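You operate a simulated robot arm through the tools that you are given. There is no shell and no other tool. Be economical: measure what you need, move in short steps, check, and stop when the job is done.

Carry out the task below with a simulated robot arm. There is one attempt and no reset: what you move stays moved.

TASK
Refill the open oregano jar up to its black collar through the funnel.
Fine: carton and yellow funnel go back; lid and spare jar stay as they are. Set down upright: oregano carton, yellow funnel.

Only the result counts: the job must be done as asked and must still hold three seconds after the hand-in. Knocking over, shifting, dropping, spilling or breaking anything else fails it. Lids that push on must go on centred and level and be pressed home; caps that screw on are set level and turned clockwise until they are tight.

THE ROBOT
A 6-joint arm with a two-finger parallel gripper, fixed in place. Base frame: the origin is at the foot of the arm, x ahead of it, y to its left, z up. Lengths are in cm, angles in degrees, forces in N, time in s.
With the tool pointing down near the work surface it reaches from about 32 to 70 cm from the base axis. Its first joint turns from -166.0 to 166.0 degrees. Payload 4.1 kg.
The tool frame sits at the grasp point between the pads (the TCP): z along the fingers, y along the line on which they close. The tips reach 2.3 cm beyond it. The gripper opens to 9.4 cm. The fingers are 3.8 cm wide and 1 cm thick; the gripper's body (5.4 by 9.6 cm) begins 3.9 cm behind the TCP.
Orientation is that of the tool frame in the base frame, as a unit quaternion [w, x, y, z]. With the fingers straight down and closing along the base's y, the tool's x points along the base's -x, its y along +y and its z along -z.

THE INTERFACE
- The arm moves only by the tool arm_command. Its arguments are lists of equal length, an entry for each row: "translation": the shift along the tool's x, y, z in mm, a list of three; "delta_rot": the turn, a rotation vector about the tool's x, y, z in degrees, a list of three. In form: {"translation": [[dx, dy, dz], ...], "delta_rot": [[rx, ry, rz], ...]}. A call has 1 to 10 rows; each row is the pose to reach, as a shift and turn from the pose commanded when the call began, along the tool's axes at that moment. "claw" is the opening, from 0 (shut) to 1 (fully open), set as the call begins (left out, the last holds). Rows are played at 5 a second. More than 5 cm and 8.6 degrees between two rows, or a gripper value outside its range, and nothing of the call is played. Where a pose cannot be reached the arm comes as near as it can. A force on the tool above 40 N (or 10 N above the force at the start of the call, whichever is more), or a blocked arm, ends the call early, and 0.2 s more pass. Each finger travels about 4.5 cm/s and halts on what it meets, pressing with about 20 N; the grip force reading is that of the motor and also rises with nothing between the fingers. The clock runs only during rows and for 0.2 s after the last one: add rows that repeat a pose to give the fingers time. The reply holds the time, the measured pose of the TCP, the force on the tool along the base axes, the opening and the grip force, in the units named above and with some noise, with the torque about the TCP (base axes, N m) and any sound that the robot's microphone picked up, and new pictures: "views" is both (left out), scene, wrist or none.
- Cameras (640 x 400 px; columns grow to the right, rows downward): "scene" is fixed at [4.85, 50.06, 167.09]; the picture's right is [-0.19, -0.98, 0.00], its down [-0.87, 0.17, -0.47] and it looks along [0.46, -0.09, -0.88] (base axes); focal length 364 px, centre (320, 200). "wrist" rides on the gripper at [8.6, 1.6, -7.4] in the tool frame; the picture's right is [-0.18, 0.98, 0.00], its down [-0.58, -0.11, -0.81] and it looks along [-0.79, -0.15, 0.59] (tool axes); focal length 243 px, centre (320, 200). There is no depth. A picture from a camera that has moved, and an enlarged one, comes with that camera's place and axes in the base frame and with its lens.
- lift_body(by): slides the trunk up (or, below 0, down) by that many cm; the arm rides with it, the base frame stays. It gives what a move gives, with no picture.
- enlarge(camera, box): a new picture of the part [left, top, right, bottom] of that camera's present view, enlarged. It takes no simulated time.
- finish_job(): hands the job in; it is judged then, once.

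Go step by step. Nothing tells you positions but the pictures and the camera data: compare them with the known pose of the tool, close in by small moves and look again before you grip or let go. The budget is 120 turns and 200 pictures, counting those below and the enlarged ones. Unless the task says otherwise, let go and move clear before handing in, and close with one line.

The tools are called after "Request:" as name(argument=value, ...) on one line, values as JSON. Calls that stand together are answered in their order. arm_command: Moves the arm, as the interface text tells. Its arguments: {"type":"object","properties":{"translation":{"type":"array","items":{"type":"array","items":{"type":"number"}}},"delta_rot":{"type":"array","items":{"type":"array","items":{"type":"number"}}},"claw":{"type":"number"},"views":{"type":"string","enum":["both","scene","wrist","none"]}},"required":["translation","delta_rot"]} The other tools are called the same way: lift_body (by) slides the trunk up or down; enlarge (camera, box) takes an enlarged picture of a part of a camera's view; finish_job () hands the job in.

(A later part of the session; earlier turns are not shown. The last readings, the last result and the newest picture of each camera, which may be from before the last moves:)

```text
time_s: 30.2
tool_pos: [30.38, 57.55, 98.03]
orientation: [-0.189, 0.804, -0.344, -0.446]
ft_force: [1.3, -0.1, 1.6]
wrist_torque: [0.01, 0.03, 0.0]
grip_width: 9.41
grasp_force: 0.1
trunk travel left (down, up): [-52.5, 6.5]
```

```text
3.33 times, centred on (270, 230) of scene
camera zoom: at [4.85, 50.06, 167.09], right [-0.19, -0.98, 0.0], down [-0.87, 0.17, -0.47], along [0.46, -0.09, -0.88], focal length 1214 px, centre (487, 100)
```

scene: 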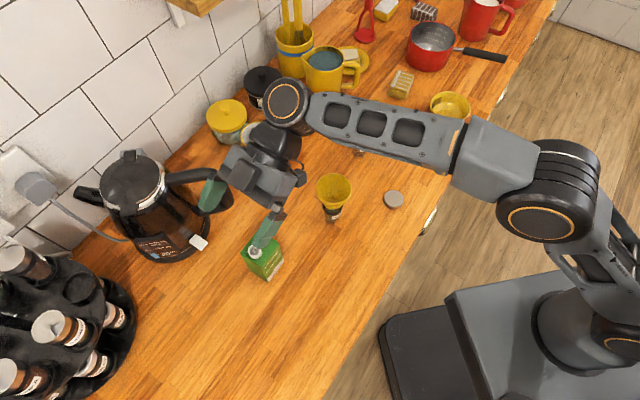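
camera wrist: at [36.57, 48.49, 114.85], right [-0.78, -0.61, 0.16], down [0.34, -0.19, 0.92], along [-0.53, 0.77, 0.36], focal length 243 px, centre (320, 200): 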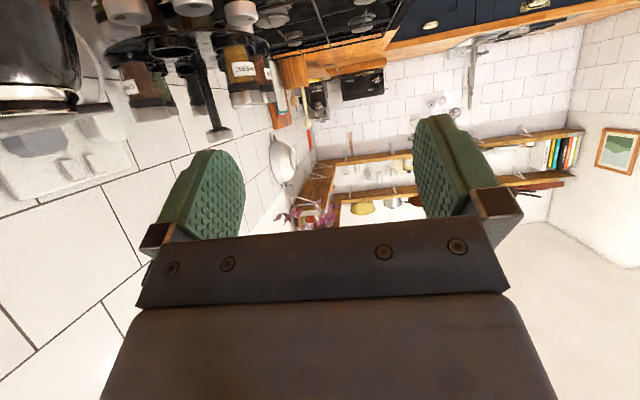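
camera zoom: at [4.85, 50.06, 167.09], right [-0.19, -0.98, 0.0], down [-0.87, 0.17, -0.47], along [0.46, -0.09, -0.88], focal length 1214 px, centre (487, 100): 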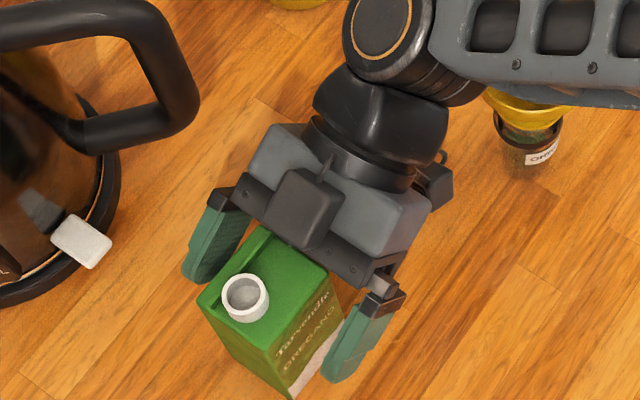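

The descent nudged the carton about 2 cm away along the approach direction; it's still upright between the fingers. I'll grip it here, and restore its original spot (spout at scene pixel (255, 250.5)) on return.

Request:
arm_command(translation=[[0, 0, 0], [0, 0, 0], [0, 0, 0], [0, 0, 0], [0, 0, 0], [0, 0, 0]], delta_rot=[[0, 0, 0], [0, 0, 0], [0, 0, 0], [0, 0, 0], [0, 0, 0], [0, 0, 0]], claw=0.48, views="wrist")

Request:
enlarge(camera="scene", box=[200, 190, 312, 270])

```text
time_s: 31.6
tool_pos: [30.43, 57.42, 97.99]
orientation: [-0.189, 0.804, -0.344, -0.446]
ft_force: [0.0, -0.9, 0.3]
wrist_torque: [-0.02, -0.04, -0.02]
grip_width: 5.2
grasp_force: 20.0
trunk travel left (down, up): [-52.5, 6.5]
camera wrist: at [36.63, 48.42, 94.77], right [-0.78, -0.61, 0.16], down [0.34, -0.19, 0.92], along [-0.53, 0.77, 0.36], focal length 243 px, centre (320, 200)
```

wrist: 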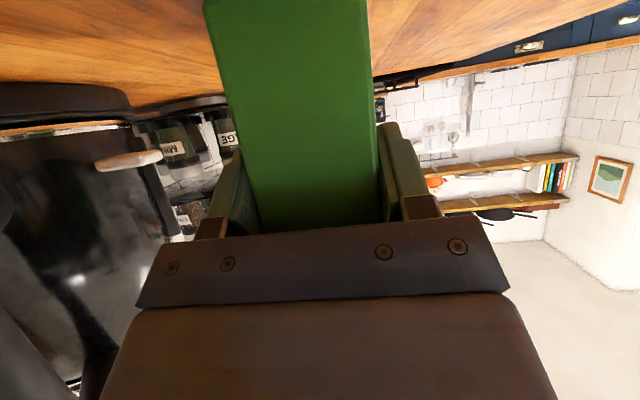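

```text
5.00 times, centred on (256, 230) of scene
camera zoom: at [4.85, 50.06, 167.09], right [-0.19, -0.98, 0.0], down [-0.87, 0.17, -0.47], along [0.46, -0.09, -0.88], focal length 1821 px, centre (640, 50)
```

zoom: 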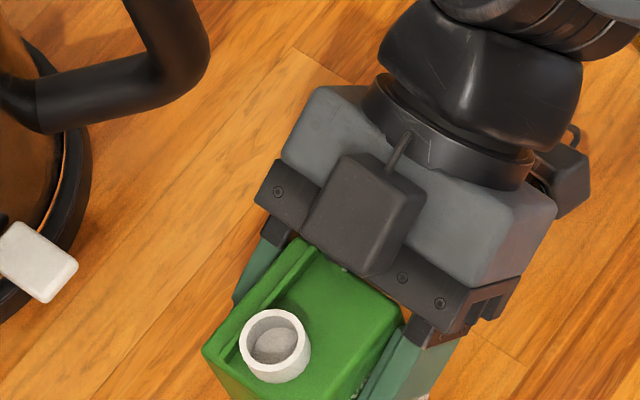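

The carton is gripped at 5.2 cm. I'll lift it straight up, with the spout at tool coordinates of about (-5.4, 0, 1.2).

Request:
arm_command(translation=[[-8, 0, -5], [-17, 0, -11], [-42, 0, -26], [-76, 0, -48], [-110, 0, -69], [-144, 0, -90], [-187, 0, -117], [-187, 0, -117], [-187, 0, -117]], delta_rot=[[0, 0, 0], [0, 0, 0], [0, 0, 0], [0, 0, 0], [0, 0, 0], [0, 0, 0], [0, 0, 0], [0, 0, 0], [0, 0, 0]])

Request:
enlarge(camera="scene", box=[200, 190, 312, 270])

```text
refused: row 7 steps farther than a row can; nothing moved
```

```text
5.00 times, centred on (256, 230) of scene
camera zoom: at [4.85, 50.06, 167.09], right [-0.19, -0.98, 0.0], down [-0.87, 0.17, -0.47], along [0.46, -0.09, -0.88], focal length 1821 px, centre (640, 50)
```

zoom: 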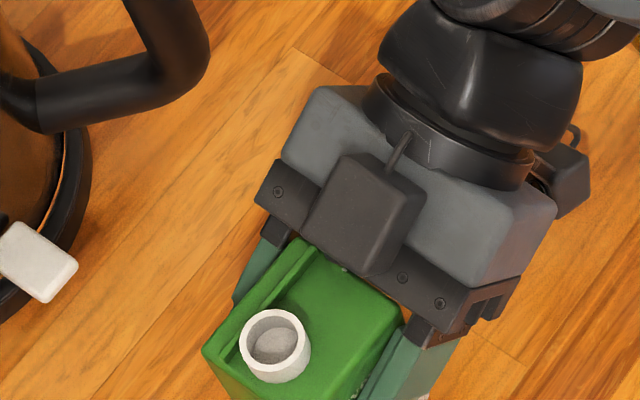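

Request:
arm_command(translation=[[-8, 0, -5], [-17, 0, -11], [-42, 0, -26], [-76, 0, -48], [-110, 0, -69], [-144, 0, -90], [-170, 0, -106], [-187, 0, -117], [-187, 0, -117]], delta_rot=[[0, 0, 0], [0, 0, 0], [0, 0, 0], [0, 0, 0], [0, 0, 0], [0, 0, 0], [0, 0, 0], [0, 0, 0], [0, 0, 0]])

```text
time_s: 33.6
tool_pos: [30.28, 57.49, 120.14]
orientation: [-0.188, 0.804, -0.343, -0.447]
ft_force: [0.2, -0.3, -1.7]
wrist_torque: [0.0, -0.03, -0.01]
grip_width: 5.18
grasp_force: 19.9
trunk travel left (down, up): [-52.5, 6.5]
camera wrist: at [36.64, 48.4, 116.84], right [-0.78, -0.61, 0.16], down [0.34, -0.19, 0.92], along [-0.53, 0.77, 0.36], focal length 243 px, centre (320, 200)
```

scene: 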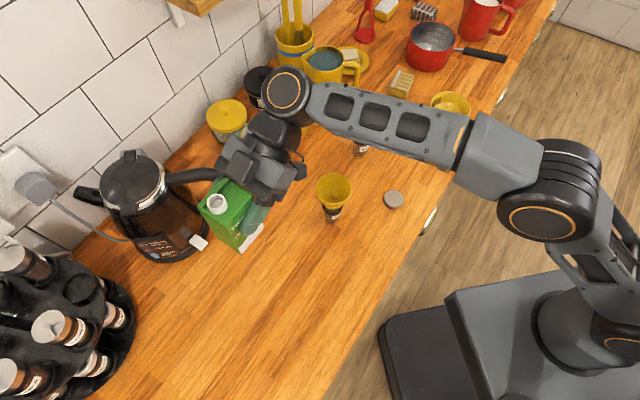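
wrist: 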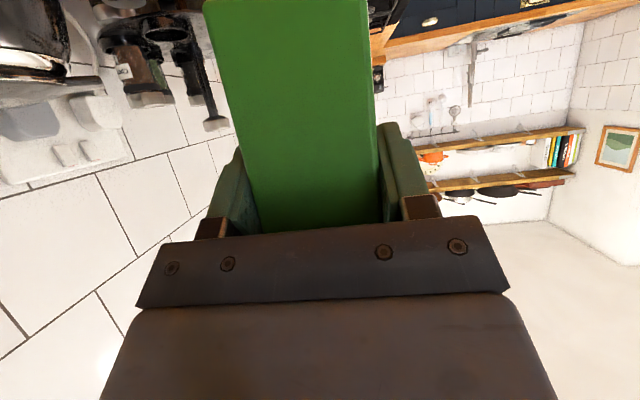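

The carton is lifted (about 2 N). I'll carry it, kept high, to the pour side of the funnel.

Request:
arm_command(translation=[[22, 8, -35], [44, 16, -70], [66, 25, -105], [88, 33, -140], [110, 41, -175], [128, 48, -205], [128, 48, -205]], delta_rot=[[0, 0, 0], [0, 0, 0], [0, 0, 0], [0, 0, 0], [0, 0, 0], [0, 0, 0], [0, 0, 0]])

```text
time_s: 35.2
tool_pos: [43.67, 36.74, 120.07]
orientation: [-0.188, 0.805, -0.343, -0.446]
ft_force: [1.2, -0.3, -1.8]
wrist_torque: [0.03, 0.0, 0.04]
grip_width: 5.19
grasp_force: 20.1
trunk travel left (down, up): [-52.5, 6.5]
camera wrist: at [49.99, 27.59, 116.84], right [-0.78, -0.61, 0.16], down [0.34, -0.19, 0.92], along [-0.53, 0.77, 0.36], focal length 243 px, centre (320, 200)
```

scene: 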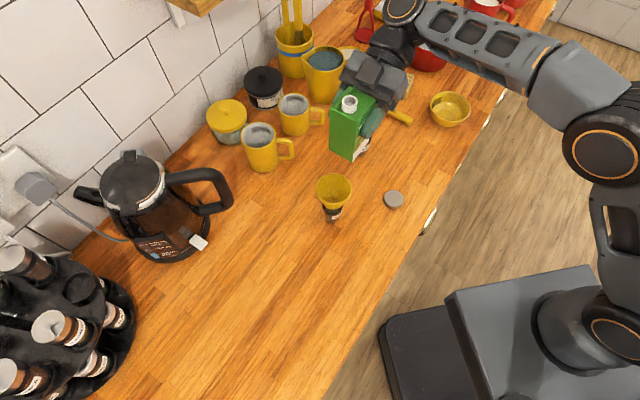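
wrist: 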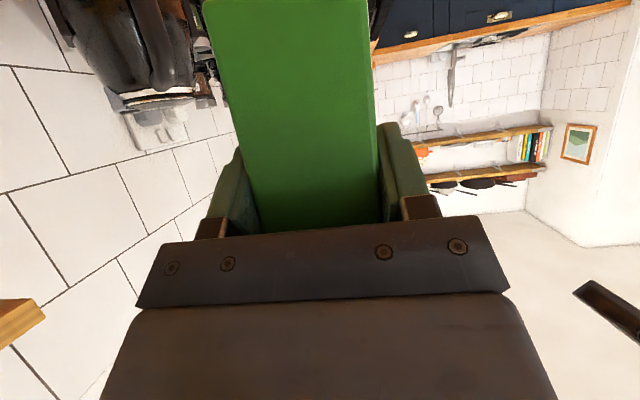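

Now I'll tip the carton forward to 64°, lowering so the spout sits above the funnel centre.

Request:
arm_command(translation=[[8, 0, 5], [17, 0, 10], [26, 0, 16], [34, 0, 21], [43, 0, 26], [51, 0, 32], [60, 0, 37], [68, 0, 42], [68, 0, 42]], delta_rot=[[0, 8, 0], [0, 16, 0], [0, 24, 0], [0, 32, 0], [0, 40, 0], [0, 48, 0], [0, 56, 0], [0, 64, 0], [0, 64, 0]])

Request:
enlarge(camera="scene", box=[280, 130, 392, 210])

```text
time_s: 37.2
tool_pos: [43.58, 36.79, 111.95]
orientation: [0.023, 0.918, -0.393, 0.048]
ft_force: [-0.2, -0.6, -2.2]
wrist_torque: [0.0, -0.02, 0.0]
grip_width: 5.19
grasp_force: 19.7
trunk travel left (down, up): [-52.5, 6.5]
camera wrist: at [47.82, 29.94, 120.52], right [-0.84, -0.55, -0.02], down [-0.38, 0.56, 0.74], along [-0.4, 0.62, -0.67], focal length 243 px, centre (320, 200)
```

scene: 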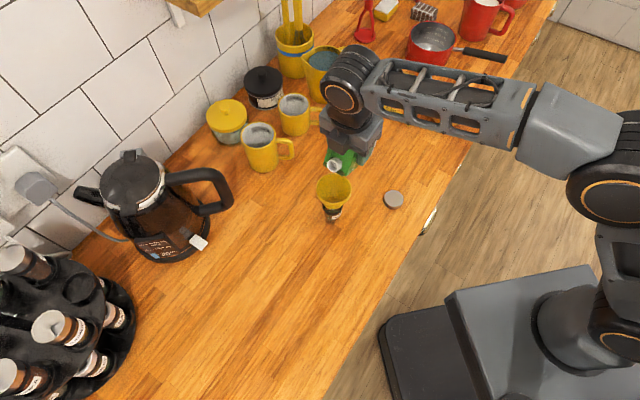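
wrist: 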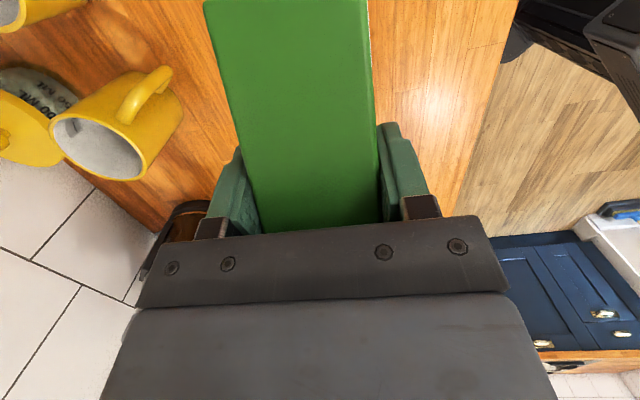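

```text
5.00 times, centred on (336, 170) of scene
camera zoom: at [4.85, 50.06, 167.09], right [-0.19, -0.98, 0.0], down [-0.87, 0.17, -0.47], along [0.46, -0.09, -0.88], focal length 1821 px, centre (240, 350)
```

zoom: 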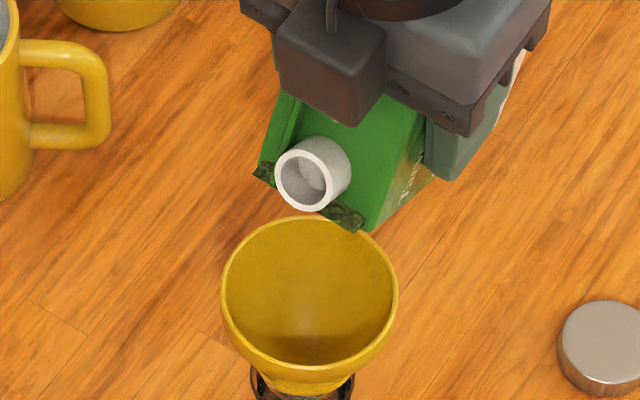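

The spout is over the funnel, about 0.5 cm off laterally. I'll correct that and tip gradually while watching for flow.

Request:
arm_command(translation=[[0, 4, 0], [-3, 4, 2], [-6, 4, 4], [-6, 4, 4]], delta_rot=[[0, 0, 0], [0, 8, 0], [0, 16, 0], [0, 16, 0]], views="none")

Request:
enlarge(camera="scene", box=[290, 140, 388, 210])

```text
time_s: 38.2
tool_pos: [42.86, 36.92, 111.73]
orientation: [0.077, 0.903, -0.384, 0.176]
ft_force: [0.7, 1.0, -1.5]
wrist_torque: [0.03, 0.05, 0.01]
grip_width: 5.18
grasp_force: 20.3
trunk travel left (down, up): [-52.5, 6.5]
```

```text
5.71 times, centred on (339, 175) of scene
camera zoom: at [4.85, 50.06, 167.09], right [-0.19, -0.98, 0.0], down [-0.87, 0.17, -0.47], along [0.46, -0.09, -0.88], focal length 2081 px, centre (211, 343)
```

zoom: 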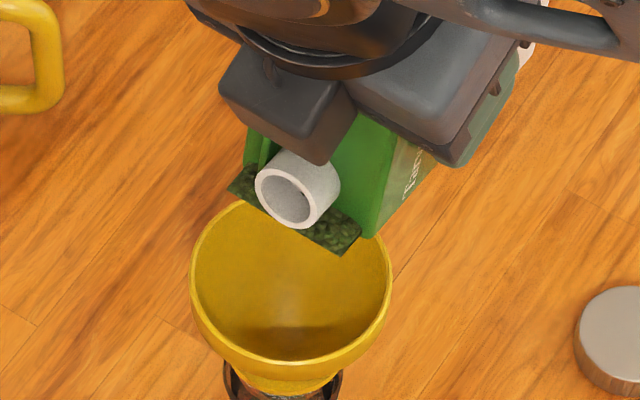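

No flow yet; the contents have slumped towards the spout. I'll tip another 8°.

Request:
arm_command(translation=[[-3, 0, 1], [-6, 1, 3], [-6, 1, 3]], delta_rot=[[0, 4, 0], [0, 8, 0], [0, 8, 0]], views="none")

Request:
enlarge(camera="scene", box=[290, 140, 388, 210])

```text
time_s: 39.0
tool_pos: [42.61, 37.13, 111.26]
orientation: [0.105, 0.888, -0.379, 0.239]
ft_force: [0.2, -0.4, -0.6]
wrist_torque: [0.04, 0.05, 0.01]
grip_width: 5.18
grasp_force: 20.3
trunk travel left (down, up): [-52.5, 6.5]
```

```text
5.71 times, centred on (339, 175) of scene
camera zoom: at [4.85, 50.06, 167.09], right [-0.19, -0.98, 0.0], down [-0.87, 0.17, -0.47], along [0.46, -0.09, -0.88], focal length 2081 px, centre (211, 343)
```

zoom: 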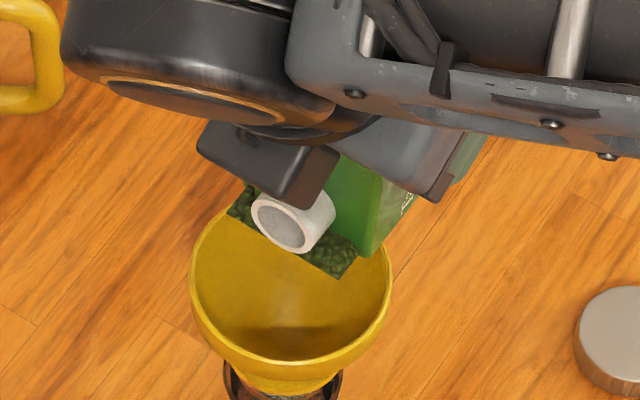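

Still no visible flow. I'll tip to about 100°.

Request:
arm_command(translation=[[-3, 0, 0], [-6, 0, -1], [-8, 1, -1], [-8, 1, -1]], delta_rot=[[0, 4, 0], [0, 8, 0], [0, 12, 0], [0, 12, 0]], views="wrist")

Request:
enlarge(camera="scene", box=[290, 140, 388, 210])

```text
time_s: 40.0
tool_pos: [42.09, 37.51, 110.98]
orientation: [0.143, 0.859, -0.366, 0.329]
ft_force: [-0.2, 0.3, -1.3]
wrist_torque: [0.05, 0.0, 0.0]
grip_width: 5.21
grasp_force: 19.6
trunk travel left (down, up): [-52.5, 6.5]
camera wrist: at [41.83, 35.37, 122.29], right [-0.8, -0.58, -0.12], down [-0.59, 0.78, 0.21], along [-0.03, 0.24, -0.97], focal length 243 px, centre (320, 200)
```

wrist: 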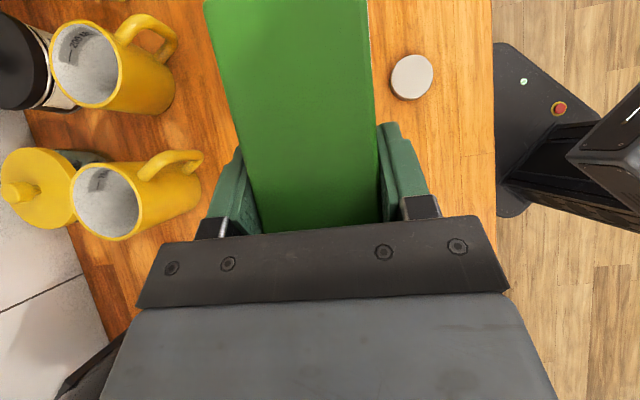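

```text
5.71 times, centred on (339, 175) of scene
camera zoom: at [4.85, 50.06, 167.09], right [-0.19, -0.98, 0.0], down [-0.87, 0.17, -0.47], along [0.46, -0.09, -0.88], focal length 2081 px, centre (211, 343)
```

zoom: 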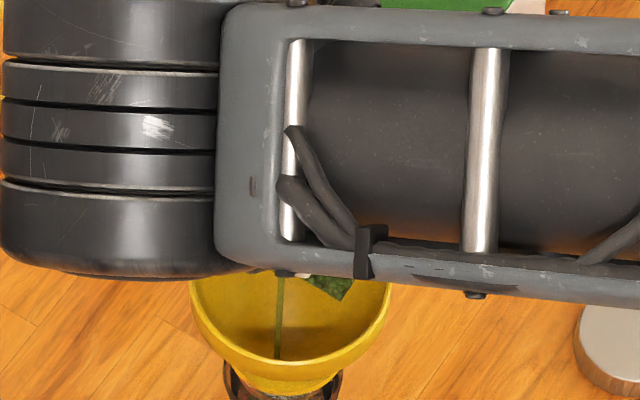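

Oregano is flowing into the funnel. I'll hold here and check the jar level.

Request:
enlarge(camera="scene", box=[305, 180, 361, 220])

```text
10.00 times, centred on (333, 200) of scene
camera zoom: at [4.85, 50.06, 167.09], right [-0.19, -0.98, 0.0], down [-0.87, 0.17, -0.47], along [0.46, -0.09, -0.88], focal length 3642 px, centre (190, 200)
```

zoom: 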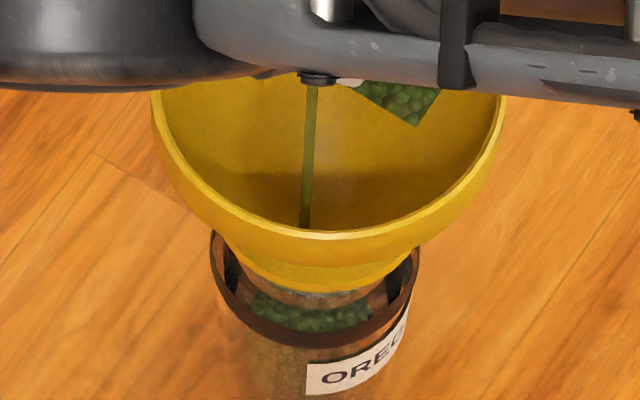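

Request:
arm_command(translation=[[0, 0, 0], [0, 0, 0]], delta_rot=[[0, 0, 0], [0, 0, 0]], views="none")

Request:
enlarge(camera="scene", box=[305, 180, 361, 220])

```text
time_s: 40.6
tool_pos: [41.88, 37.56, 110.81]
orientation: [0.143, 0.859, -0.366, 0.329]
ft_force: [0.0, -0.1, -2.1]
wrist_torque: [0.03, -0.01, 0.0]
grip_width: 5.18
grasp_force: 19.8
trunk travel left (down, up): [-52.5, 6.5]
```

```text
10.00 times, centred on (333, 200) of scene
camera zoom: at [4.85, 50.06, 167.09], right [-0.19, -0.98, 0.0], down [-0.87, 0.17, -0.47], along [0.46, -0.09, -0.88], focal length 3642 px, centre (190, 200)
```

zoom: 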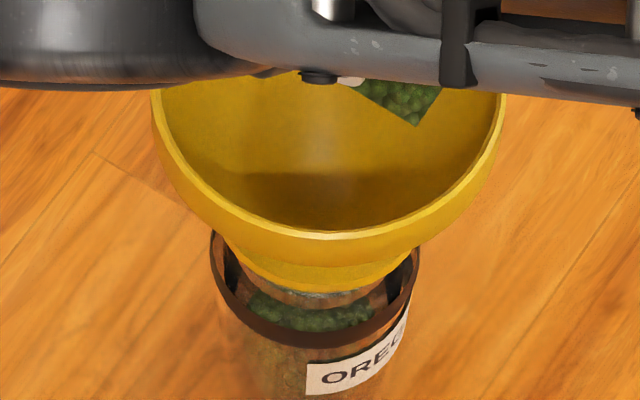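

The flow stops at a fixed tilt, so the angle controls the dose. I'll tip 4° more.

Request:
arm_command(translation=[[-2, 0, -2], [-2, 0, -2], [-2, 0, -2], [-2, 0, -2]], delta_rot=[[0, 4, 0], [0, 4, 0], [0, 4, 0], [0, 4, 0]], views="none")

Request:
enlarge(camera="scene", box=[305, 180, 361, 220])

```text
time_s: 41.6
tool_pos: [41.89, 37.68, 110.77]
orientation: [0.155, 0.847, -0.36, 0.359]
ft_force: [0.2, 0.4, -2.8]
wrist_torque: [0.0, 0.02, 0.01]
grip_width: 5.19
grasp_force: 20.3
trunk travel left (down, up): [-52.5, 6.5]
```

```text
10.00 times, centred on (333, 200) of scene
camera zoom: at [4.85, 50.06, 167.09], right [-0.19, -0.98, 0.0], down [-0.87, 0.17, -0.47], along [0.46, -0.09, -0.88], focal length 3642 px, centre (190, 200)
```

zoom: 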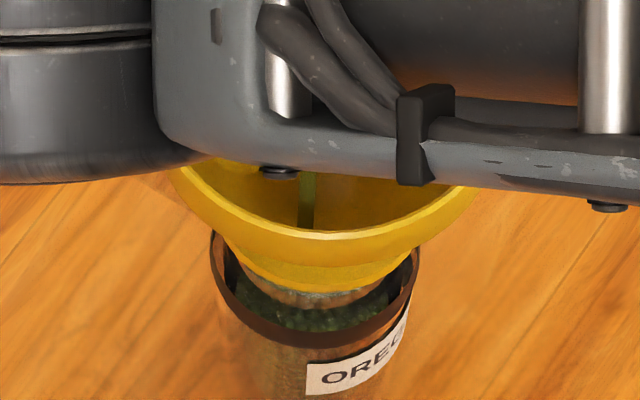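

It's flowing and the level is rising. I'll hold briefly.

Request:
arm_command(translation=[[0, 0, 0]], delta_rot=[[0, 0, 0]], views="none")

Request:
enlarge(camera="scene", box=[305, 180, 361, 220])

```text
time_s: 42.0
tool_pos: [41.71, 37.7, 110.83]
orientation: [0.154, 0.848, -0.359, 0.359]
ft_force: [-0.6, 0.0, -1.5]
wrist_torque: [0.02, 0.02, 0.0]
grip_width: 5.17
grasp_force: 19.7
trunk travel left (down, up): [-52.5, 6.5]
```

```text
10.00 times, centred on (333, 200) of scene
camera zoom: at [4.85, 50.06, 167.09], right [-0.19, -0.98, 0.0], down [-0.87, 0.17, -0.47], along [0.46, -0.09, -0.88], focal length 3642 px, centre (190, 200)
```

zoom: 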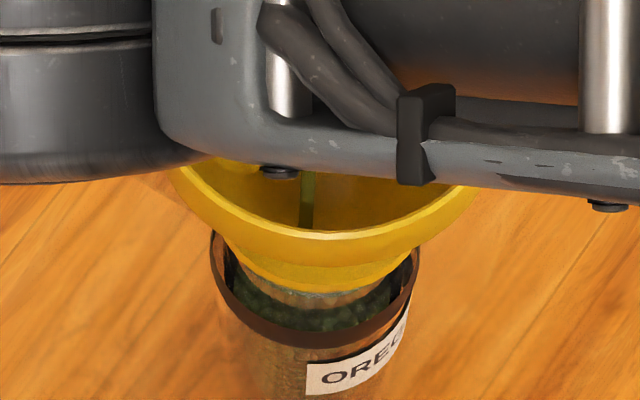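

Request:
arm_command(translation=[[0, 0, 0], [0, 0, 0]], delta_rot=[[0, 0, 0], [0, 0, 0]], views="none")

Request:
enlarge(camera="scene", box=[319, 196, 347, 216])

```text
time_s: 42.6
tool_pos: [41.85, 37.61, 110.84]
orientation: [0.154, 0.847, -0.36, 0.359]
ft_force: [-0.7, 0.8, -1.8]
wrist_torque: [0.0, 0.0, -0.02]
grip_width: 5.18
grasp_force: 20.7
trunk travel left (down, up): [-52.5, 6.5]
```

```text
16.00 times, centred on (333, 206) of scene
camera zoom: at [4.85, 50.06, 167.09], right [-0.19, -0.98, 0.0], down [-0.87, 0.17, -0.47], along [0.46, -0.09, -0.88], focal length 5827 px, centre (112, 104)
```

zoom: 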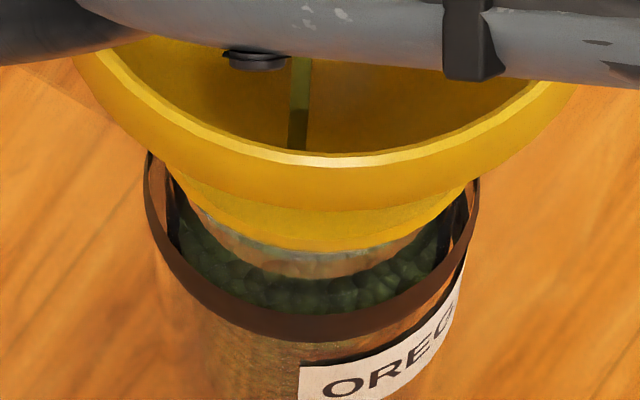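

Request:
arm_command(translation=[[0, 0, 0], [0, 0, 0]], delta_rot=[[0, 0, 0], [0, 0, 0]], views="none")

Request:
enlarge(camera="scene", box=[319, 196, 347, 216])

```text
time_s: 43.2
tool_pos: [41.92, 37.72, 110.75]
orientation: [0.155, 0.847, -0.36, 0.359]
ft_force: [0.5, 0.2, -1.5]
wrist_torque: [0.01, 0.01, 0.0]
grip_width: 5.21
grasp_force: 20.1
trunk travel left (down, up): [-52.5, 6.5]
```

```text
16.00 times, centred on (333, 206) of scene
camera zoom: at [4.85, 50.06, 167.09], right [-0.19, -0.98, 0.0], down [-0.87, 0.17, -0.47], along [0.46, -0.09, -0.88], focal length 5827 px, centre (112, 104)
```

zoom: 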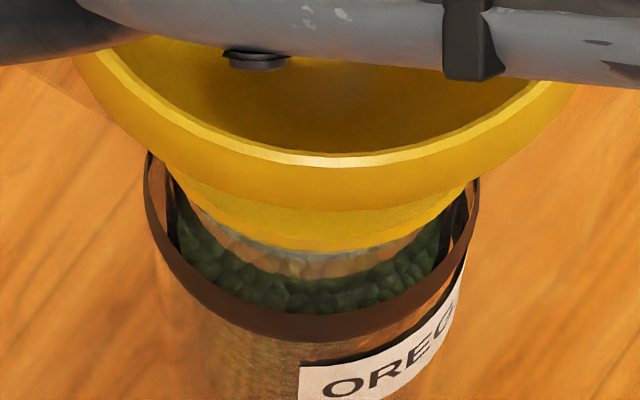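

The flow stopped again. I'll tip 3° more.

Request:
arm_command(translation=[[-2, 0, -2], [-2, 0, -2], [-2, 0, -2]], delta_rot=[[0, 3, 0], [0, 3, 0], [0, 3, 0]], views="none")

Request:
enlarge(camera="scene", box=[319, 196, 347, 216])

```text
time_s: 44.0
tool_pos: [41.69, 37.92, 110.89]
orientation: [0.164, 0.838, -0.356, 0.381]
ft_force: [-0.7, -0.2, -2.5]
wrist_torque: [0.04, 0.02, -0.06]
grip_width: 5.21
grasp_force: 20.3
trunk travel left (down, up): [-52.5, 6.5]
```

```text
16.00 times, centred on (333, 206) of scene
camera zoom: at [4.85, 50.06, 167.09], right [-0.19, -0.98, 0.0], down [-0.87, 0.17, -0.47], along [0.46, -0.09, -0.88], focal length 5827 px, centre (112, 104)
```

zoom: 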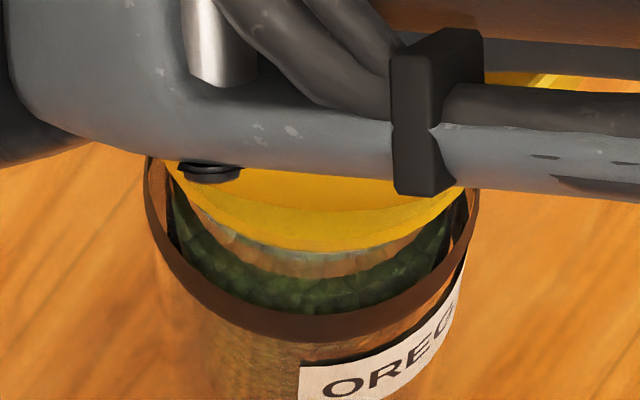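

Request:
arm_command(translation=[[0, 0, 0]], delta_rot=[[0, 0, 0]], views="none")

Request:
enlarge(camera="scene", box=[319, 200, 347, 220])

```text
time_s: 44.4
tool_pos: [41.65, 37.9, 110.75]
orientation: [0.164, 0.838, -0.355, 0.381]
ft_force: [0.7, 0.1, -1.2]
wrist_torque: [0.01, 0.02, 0.02]
grip_width: 5.19
grasp_force: 20.1
trunk travel left (down, up): [-52.5, 6.5]
```

```text
16.00 times, centred on (333, 210) of scene
camera zoom: at [4.85, 50.06, 167.09], right [-0.19, -0.98, 0.0], down [-0.87, 0.17, -0.47], along [0.46, -0.09, -0.88], focal length 5827 px, centre (112, 40)
```

zoom: 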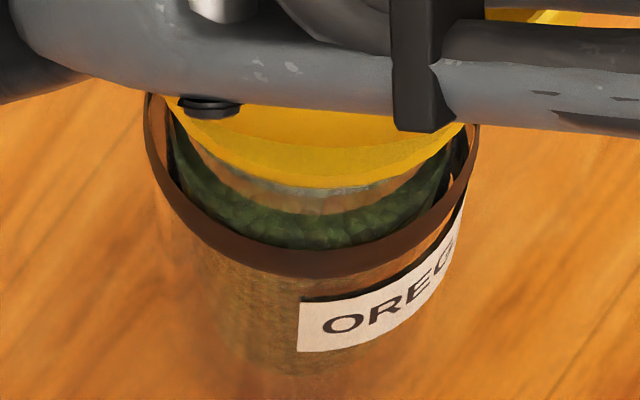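

The level is hard to judge from this steep angle. I'll tip the carton back to stop the flow and rise, then look at the jar from a flatter angle with the wrist camera.

Request:
arm_command(translation=[[7, 0, -2], [14, 0, -4], [21, 0, -6], [28, 0, -8], [35, 0, -11], [42, 0, -13], [49, 0, -15], [56, 0, -17], [63, 0, -19]], delta_rot=[[0, -8.2, 0], [0, -16.4, 0], [0, -24.6, 0], [0, -32.8, 0], [0, -41, 0], [0, -49.2, 0], [0, -57.4, 0], [0, -65.6, 0], [0, -73, 0]], views="scene")

Request:
enlarge(camera="scene", box=[305, 180, 361, 220])

```text
time_s: 46.4
tool_pos: [43.42, 35.89, 116.86]
orientation: [-0.082, 0.9, -0.383, -0.192]
ft_force: [0.0, -0.3, -1.9]
wrist_torque: [0.02, 0.02, 0.0]
grip_width: 5.2
grasp_force: 20.2
trunk travel left (down, up): [-52.5, 6.5]
```

scene: 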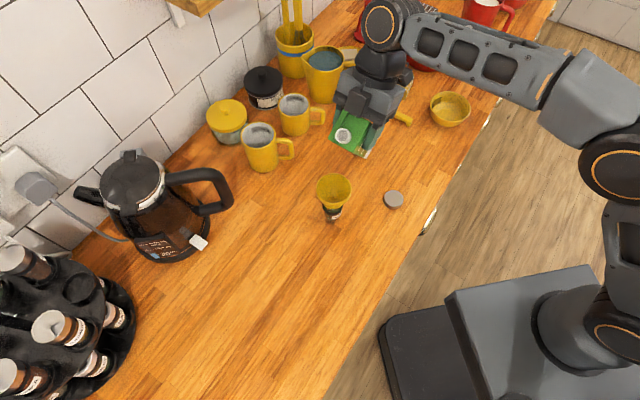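

```text
10.00 times, centred on (333, 200) of scene
camera zoom: at [4.85, 50.06, 167.09], right [-0.19, -0.98, 0.0], down [-0.87, 0.17, -0.47], along [0.46, -0.09, -0.88], focal length 3642 px, centre (190, 200)
```

zoom: 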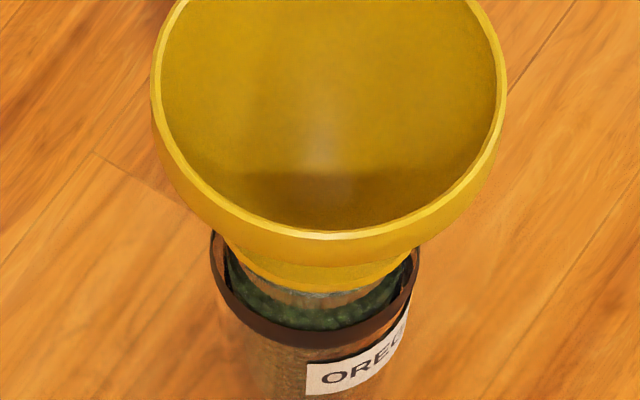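

No spill is visible. I'll move sideways and down to view the jar beside the carton.

Request:
arm_command(translation=[[17, 38, -8], [34, 76, -15], [51, 114, -23], [64, 114, 5], [76, 114, 32], [88, 114, 59], [88, 114, 59]], delta_rot=[[0, 0, 0], [0, 0, 0], [0, 0, 0], [0, 0, 0], [0, 0, 0], [0, 0, 0], [0, 0, 0]], views="wrist")

```text
time_s: 48.0
tool_pos: [39.23, 24.2, 107.96]
orientation: [-0.08, 0.9, -0.384, -0.192]
ft_force: [0.5, 0.5, -1.2]
wrist_torque: [0.02, 0.0, 0.03]
grip_width: 5.18
grasp_force: 19.7
trunk travel left (down, up): [-52.5, 6.5]
camera wrist: at [45.58, 15.04, 111.46], right [-0.83, -0.56, 0.08], down [-0.06, 0.22, 0.97], along [-0.56, 0.8, -0.22], focal length 243 px, centre (320, 200)
```

wrist: 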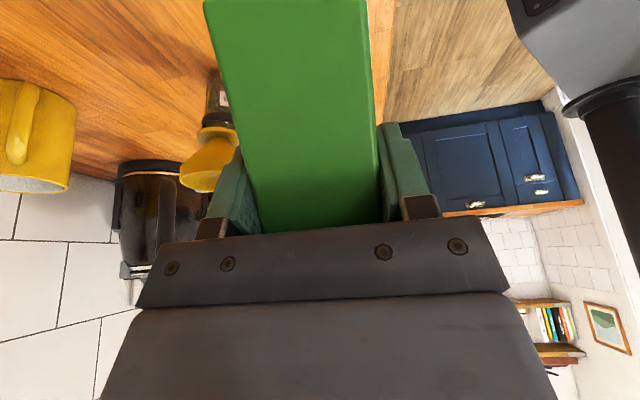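

Request:
arm_command(translation=[[0, 30, 0], [0, 30, 0]], delta_rot=[[0, 0, 0], [0, 0, 0]], views="none")

Request:
enlarge(camera="wrist", box=[150, 60, 230, 110])

```text
time_s: 48.6
tool_pos: [36.99, 21.9, 107.98]
orientation: [-0.08, 0.9, -0.384, -0.192]
ft_force: [0.9, -0.1, -2.2]
wrist_torque: [-0.01, 0.04, 0.0]
grip_width: 5.18
grasp_force: 20.3
trunk travel left (down, up): [-52.5, 6.5]
```

```text
8.00 times, centred on (190, 85) of wrist
camera zoom: at [43.3, 12.85, 111.4], right [-0.83, -0.56, 0.08], down [-0.06, 0.22, 0.97], along [-0.56, 0.8, -0.22], focal length 1941 px, centre (1360, 1120)
```

zoom: 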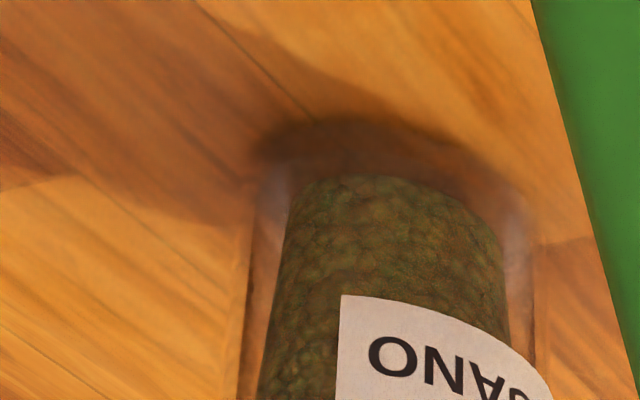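

Excellent resolution, upside down. I'll look at the collar region.

Request:
enlarge(camera="wrist", box=[144, 80, 240, 140])

```text
6.67 times, centred on (192, 110) of wrist
camera zoom: at [43.3, 12.85, 111.4], right [-0.83, -0.56, 0.08], down [-0.06, 0.22, 0.97], along [-0.56, 0.8, -0.22], focal length 1618 px, centre (1173, 800)
```

zoom: 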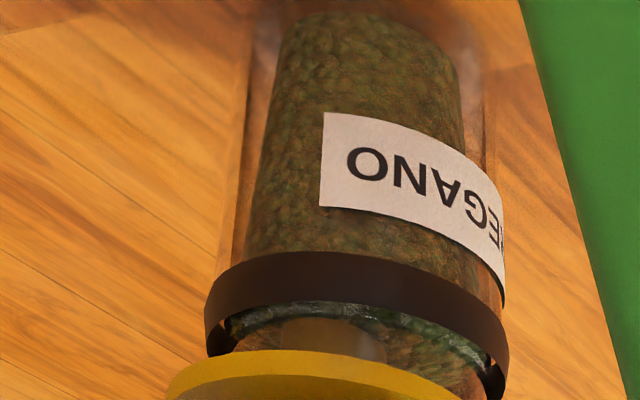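

Request:
enlarge(camera="wrist", box=[172, 114, 224, 146])

```text
12.31 times, centred on (198, 130) of wrist
camera zoom: at [43.3, 12.85, 111.4], right [-0.83, -0.56, 0.08], down [-0.06, 0.22, 0.97], along [-0.56, 0.8, -0.22], focal length 2986 px, centre (1822, 1062)
```

zoom: 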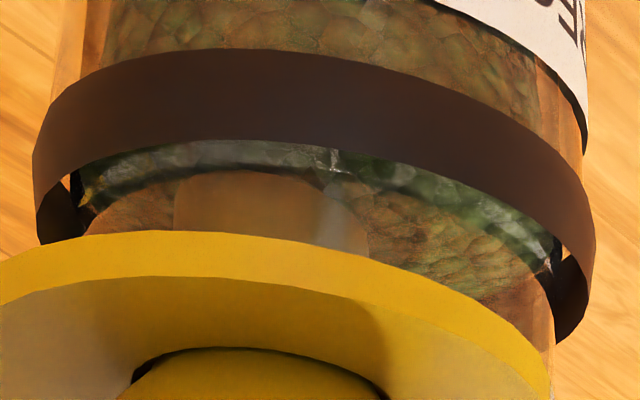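

This view shows the oregano reaching up into the black collar band, with the stem tip not buried, so the fill looks right. Now I'll bring the carton upright and return it; first up and level.

Request:
arm_command(translation=[[-11, 0, -26], [-23, 0, -51], [-34, 0, -77], [-46, 0, -102], [-57, 0, -128], [-57, 0, -128]], delta_rot=[[0, -6.8, 0], [0, -13.6, 0], [0, -20.4, 0], [0, -27.2, 0], [0, -34, 0], [0, -34, 0]], views="none")

```text
time_s: 50.0
tool_pos: [37.11, 22.11, 121.98]
orientation: [-0.189, 0.804, -0.344, -0.447]
ft_force: [0.0, 0.8, -1.5]
wrist_torque: [-0.01, -0.02, 0.01]
grip_width: 5.18
grasp_force: 20.3
trunk travel left (down, up): [-52.5, 6.5]
```

Request:
arm_command(translation=[[-18, -25, 30], [-37, -50, 59], [-56, -74, 89], [-74, -99, 118], [-93, -124, 148], [-111, -149, 177], [-130, -174, 207], [-148, -198.5, 236.6], [-148, -198.5, 236.6]], delta_rot=[[0, 0, 0], [0, 0, 0], [0, 0, 0], [-1.4, 0, -0.8], [-2.7, 0, -1.7], [-4.1, 0, -2.5], [-5.4, 0, -3.4], [-6.8, 0, -4.2], [-6.8, 0, -4.2]])

```text
time_s: 52.0
tool_pos: [31.94, 56.14, 121.73]
orientation: [-0.156, 0.826, -0.288, -0.459]
ft_force: [-0.1, 0.8, -1.6]
wrist_torque: [0.01, 0.0, 0.0]
grip_width: 5.19
grasp_force: 19.8
trunk travel left (down, up): [-52.5, 6.5]
camera wrist: at [39.45, 48.09, 118.43], right [-0.68, -0.71, 0.16], down [0.37, -0.14, 0.92], along [-0.63, 0.69, 0.36], focal length 243 px, centre (320, 200)
```

scene: 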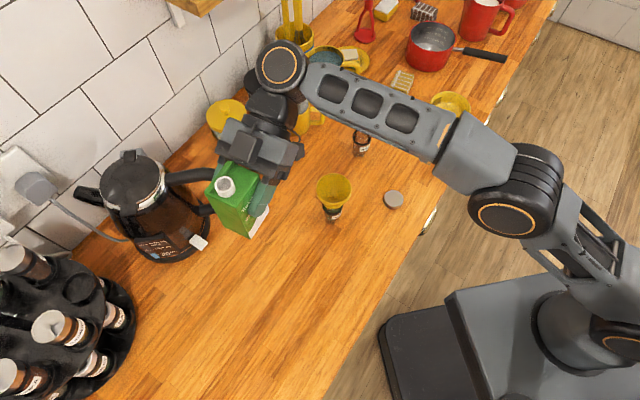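
wrist: 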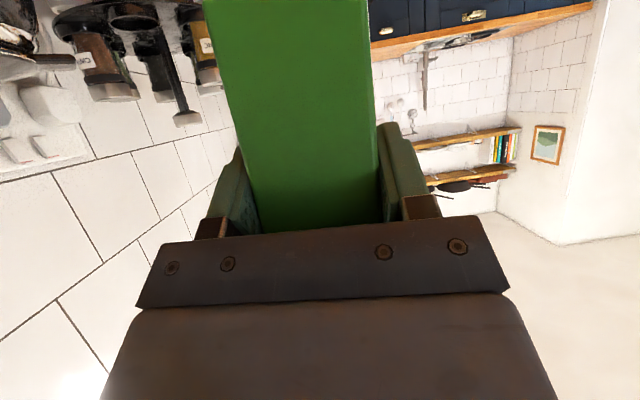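

I'll descend to a few cm above the counter, then check the position against the original spout pixel.

Request:
arm_command(translation=[[34, 0, 21], [68, 0, 42], [102, 0, 64], [136, 0, 85], [161, 0, 101], [178, 0, 111], [178, 0, 111]], delta_rot=[[0, 0, 0], [0, 0, 0], [0, 0, 0], [0, 0, 0], [0, 0, 0], [0, 0, 0], [0, 0, 0]], views="none")

Request:
enlarge(camera="scene", box=[190, 170, 382, 290])

```text
time_s: 53.6
tool_pos: [31.88, 55.84, 101.08]
orientation: [-0.156, 0.826, -0.287, -0.459]
ft_force: [1.0, -0.6, -1.7]
wrist_torque: [-0.04, 0.01, 0.03]
grip_width: 5.19
grasp_force: 20.1
trunk travel left (down, up): [-52.5, 6.5]
```

```text
3.33 times, centred on (286, 230) of scene
camera zoom: at [4.85, 50.06, 167.09], right [-0.19, -0.98, 0.0], down [-0.87, 0.17, -0.47], along [0.46, -0.09, -0.88], focal length 1214 px, centre (433, 100)
```

zoom: 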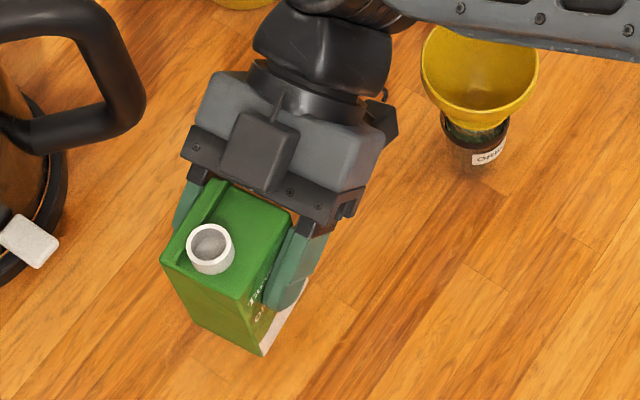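

The spout is predicted to land at pixel (255.7, 250.2) versus the original (255, 250.6). I'll lower until it touches.

Request:
arm_command(translation=[[12, 0, 8], [22, 0, 14], [25, 0, 15.5], [26, 0, 16], [26, 0, 16]], delta_rot=[[0, 0, 0], [0, 0, 0], [0, 0, 0], [0, 0, 0], [0, 0, 0]], views="none")

```text
time_s: 54.8
tool_pos: [31.89, 55.91, 98.05]
orientation: [-0.16, 0.826, -0.286, -0.459]
ft_force: [1.4, 5.1, 17.0]
wrist_torque: [0.0, -0.29, 0.06]
grip_width: 5.21
grasp_force: 19.5
trunk travel left (down, up): [-52.5, 6.5]
```

It's touching the counter (17 N). I'll ease up slightly and look before releasing.

Request:
arm_command(translation=[[-1.7, 0, -1], [-1.7, 0, -1]], delta_rot=[[0, 0, 0], [0, 0, 0]], views="none")

Request:
enlarge(camera="scene", box=[190, 170, 382, 290])

```text
time_s: 55.4
tool_pos: [31.84, 55.85, 97.99]
orientation: [-0.157, 0.827, -0.286, -0.459]
ft_force: [1.8, 6.3, 12.0]
wrist_torque: [0.68, -0.22, 0.05]
grip_width: 5.18
grasp_force: 19.4
trunk travel left (down, up): [-52.5, 6.5]
```

```text
3.33 times, centred on (286, 230) of scene
camera zoom: at [4.85, 50.06, 167.09], right [-0.19, -0.98, 0.0], down [-0.87, 0.17, -0.47], along [0.46, -0.09, -0.88], focal length 1214 px, centre (433, 100)
```

zoom: 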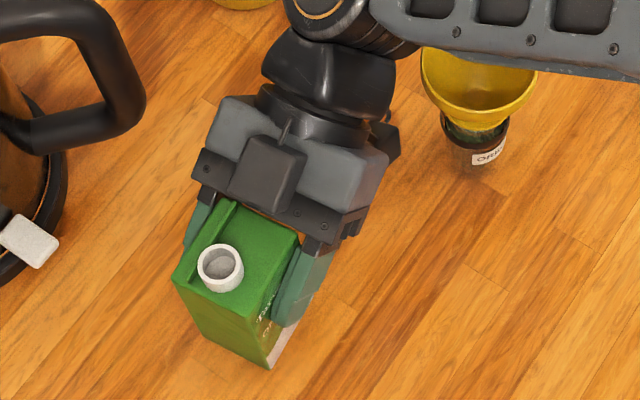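

Request:
arm_command(translation=[[-1.2, 0, -0.8], [-1.2, 0, -0.8]], delta_rot=[[0, 0, 0], [0, 0, 0]], views="none")

Request:
arm_command(translation=[[0, 0, 0], [0, 0, 0], [0, 0, 0], [0, 0, 0], [0, 0, 0], [0, 0, 0]], delta_rot=[[0, 0, 0], [0, 0, 0], [0, 0, 0], [0, 0, 0], [0, 0, 0], [0, 0, 0]], claw=1, views="none")

Request:
enlarge(camera="scene", box=[190, 170, 382, 290])

```text
time_s: 56.0
tool_pos: [31.91, 55.73, 98.03]
orientation: [-0.156, 0.826, -0.288, -0.459]
ft_force: [-0.3, 2.3, 4.1]
wrist_torque: [0.41, 0.02, 0.03]
grip_width: 5.21
grasp_force: 19.9
trunk travel left (down, up): [-52.5, 6.5]
```

```text
time_s: 57.4
tool_pos: [31.92, 55.71, 98.18]
orientation: [-0.157, 0.826, -0.287, -0.459]
ft_force: [0.2, 0.0, 0.6]
wrist_torque: [0.01, 0.01, -0.02]
grip_width: 9.4
grasp_force: 0.1
trunk travel left (down, up): [-52.5, 6.5]
```

```text
3.33 times, centred on (286, 230) of scene
camera zoom: at [4.85, 50.06, 167.09], right [-0.19, -0.98, 0.0], down [-0.87, 0.17, -0.47], along [0.46, -0.09, -0.88], focal length 1214 px, centre (433, 100)
```

zoom: 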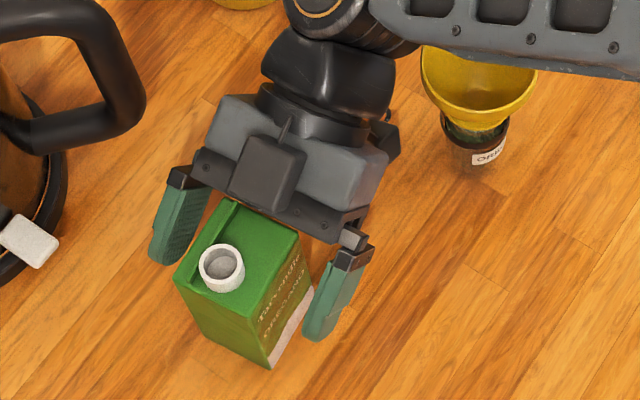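

The carton is released upright in its place. I'll retreat upward and level the tool.

Request:
arm_command(translation=[[-4, 0, -10], [-25, 0, -24], [-59, 0, -45], [-98, 0, -69], [-137, 0, -94], [-176, 0, -118], [-190, 0, -127], [-190, 0, -127], [-190, 0, -127], [-190, 0, -127]], delta_rot=[[0, 0, 0], [0, 0, 0], [0, 0, 0], [0, 0, 0], [0, 0, 0], [0, 8, 0], [0, 16, 0], [0, 24, 0], [0, 32, 0], [0, 40, 0]], views="scene")

```text
time_s: 59.6
tool_pos: [31.96, 54.05, 120.33]
orientation: [-0.048, 0.933, -0.324, -0.147]
ft_force: [-0.5, 1.0, -0.1]
wrist_torque: [0.02, 0.02, 0.01]
grip_width: 9.38
grasp_force: 0.0
out of reach, approached as far as the arm can: row 8, 9, 10
trunk travel left (down, up): [-52.5, 6.5]
```

scene: 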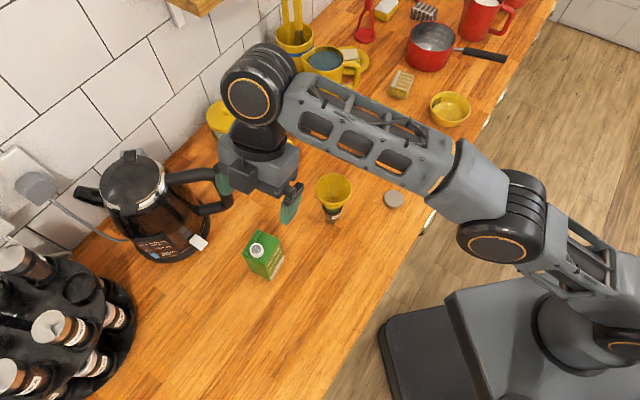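

The carton looks exactly as it was. I'll square the tool straight down, then turn it back to the funnel-grasp yaw.

Request:
arm_command(translation=[[42, 10, -6], [84, 20, -12], [125, 29, -19], [125, 29, -19]], delta_rot=[[0, 6, 0], [0, 12, 0], [0, 18, 0], [0, 18, 0]], views="none")

```text
time_s: 60.6
tool_pos: [40.17, 43.95, 118.21]
orientation: [0.002, 0.945, -0.327, 0.0]
ft_force: [0.3, 1.3, 0.5]
wrist_torque: [0.01, -0.02, -0.01]
grip_width: 9.39
grasp_force: 0.0
trunk travel left (down, up): [-52.5, 6.5]
```

Request:
arm_command(translation=[[0, 0, 0], [0, 0, 0], [0, 0, 0], [0, 0, 0], [0, 0, 0], [0, 0, 0], [0, 0, 0], [0, 0, 0], [0, 0, 0], [0, 0, 0]], delta_rot=[[0, 0, 8.4], [0, 0, 16.8], [0, 0, 25.2], [0, 0, 33.6], [0, 0, 42], [0, 0, 50.4], [0, 0, 58.8], [0, 0, 67.2], [0, 0, 75.6], [0, 0, 84]], views="none")

Request:
arm_command(translation=[[0, 0, 0], [0, 0, 0], [0, 0, 0], [0, 0, 0], [0, 0, 0], [0, 0, 0], [0, 0, 0], [0, 0, 0]], delta_rot=[[0, 0, 8.4], [0, 0, 16.8], [0, 0, 25.2], [0, 0, 33.6], [0, 0, 42], [0, 0, 50.4], [0, 0, 57.8], [0, 0, 57.8]], views="wrist")

```text
time_s: 62.8
tool_pos: [39.97, 44.06, 118.23]
orientation: [-0.003, -0.483, 0.876, -0.001]
ft_force: [0.1, -0.2, -0.5]
wrist_torque: [0.01, 0.01, -0.01]
grip_width: 9.38
grasp_force: 0.0
trunk travel left (down, up): [-52.5, 6.5]
```

```text
time_s: 64.6
tool_pos: [40.05, 43.96, 118.23]
orientation: [-0.002, 0.001, 1.0, -0.001]
ft_force: [0.2, -0.5, 0.3]
wrist_torque: [0.01, 0.02, 0.0]
grip_width: 9.39
grasp_force: 0.1
trunk travel left (down, up): [-52.5, 6.5]
camera wrist: at [31.26, 45.58, 125.75], right [0.19, 0.98, 0.0], down [0.58, -0.11, 0.81], along [0.79, -0.15, -0.59], focal length 243 px, centre (320, 200)
```

wrist: 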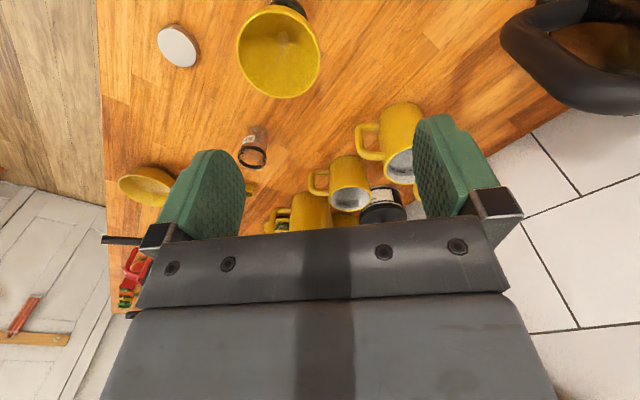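

I'll move over the funnel and lower to 107 to check alignment.

Request:
arm_command(translation=[[0, -20, 0], [0, -36.5, 10], [0, -36.5, 50], [0, -36.5, 90], [0, -36.5, 112], [0, -36.5, 112]], delta_rot=[[0, 0, 0], [0, 0, 0], [0, 0, 0], [0, 0, 0], [0, 0, 0], [0, 0, 0]], views="wrist")

```text
time_s: 66.0
tool_pos: [39.95, 40.28, 107.1]
orientation: [-0.002, 0.0, 1.0, -0.002]
ft_force: [-1.0, 0.8, 0.1]
wrist_torque: [-0.03, 0.01, -0.01]
grip_width: 9.41
grasp_force: 0.1
trunk travel left (down, up): [-52.5, 6.5]
camera wrist: at [31.21, 41.92, 114.55], right [0.18, 0.98, 0.0], down [0.58, -0.11, 0.81], along [0.79, -0.15, -0.59], focal length 243 px, centre (320, 200)
```

wrist: 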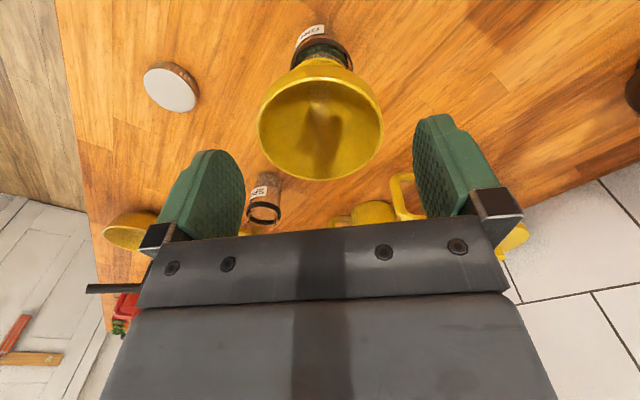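

It's aligned. I'll lower to the grasp height and close.

Request:
arm_command(translation=[[0, 0, 20], [0, 0, 40], [0, 0, 55], [0, 0, 58], [0, 0, 58]], delta_rot=[[0, 0, 0], [0, 0, 0], [0, 0, 0], [0, 0, 0], [0, 0, 0]], views="wrist")

Request:
arm_command(translation=[[0, 0, 0], [0, 0, 0], [0, 0, 0], [0, 0, 0], [0, 0, 0]], delta_rot=[[0, 0, 0], [0, 0, 0], [0, 0, 0], [0, 0, 0], [0, 0, 0]], claw=0.7, views="wrist")

```text
time_s: 67.2
tool_pos: [39.87, 40.47, 101.13]
orientation: [-0.002, 0.0, 1.0, -0.002]
ft_force: [1.0, 0.0, -0.7]
wrist_torque: [0.02, -0.01, 0.02]
grip_width: 9.38
grasp_force: 0.0
trunk travel left (down, up): [-52.5, 6.5]
camera wrist: at [31.19, 41.97, 108.74], right [0.18, 0.98, 0.0], down [0.58, -0.11, 0.81], along [0.79, -0.15, -0.59], focal length 243 px, centre (320, 200)
```

wrist: 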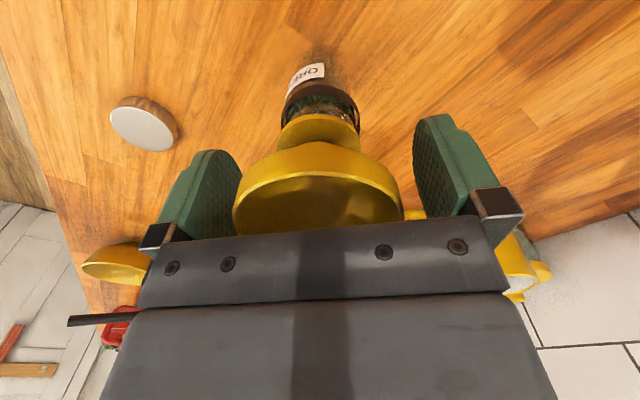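

```text
time_s: 68.4
tool_pos: [39.83, 40.34, 101.2]
orientation: [-0.002, 0.0, 1.0, -0.001]
ft_force: [0.9, 0.3, 0.6]
wrist_torque: [0.01, 0.0, 0.0]
grip_width: 7.07
grasp_force: 19.7
trunk travel left (down, up): [-52.5, 6.5]
camera wrist: at [31.2, 41.98, 108.75], right [0.18, 0.98, 0.0], down [0.58, -0.11, 0.81], along [0.79, -0.15, -0.59], focal length 243 px, centre (320, 200)
```

wrist: 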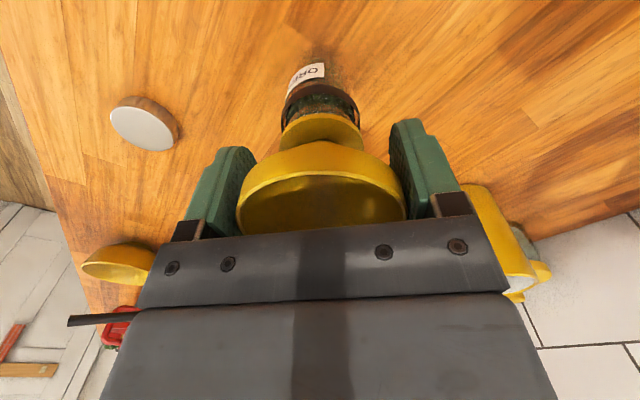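

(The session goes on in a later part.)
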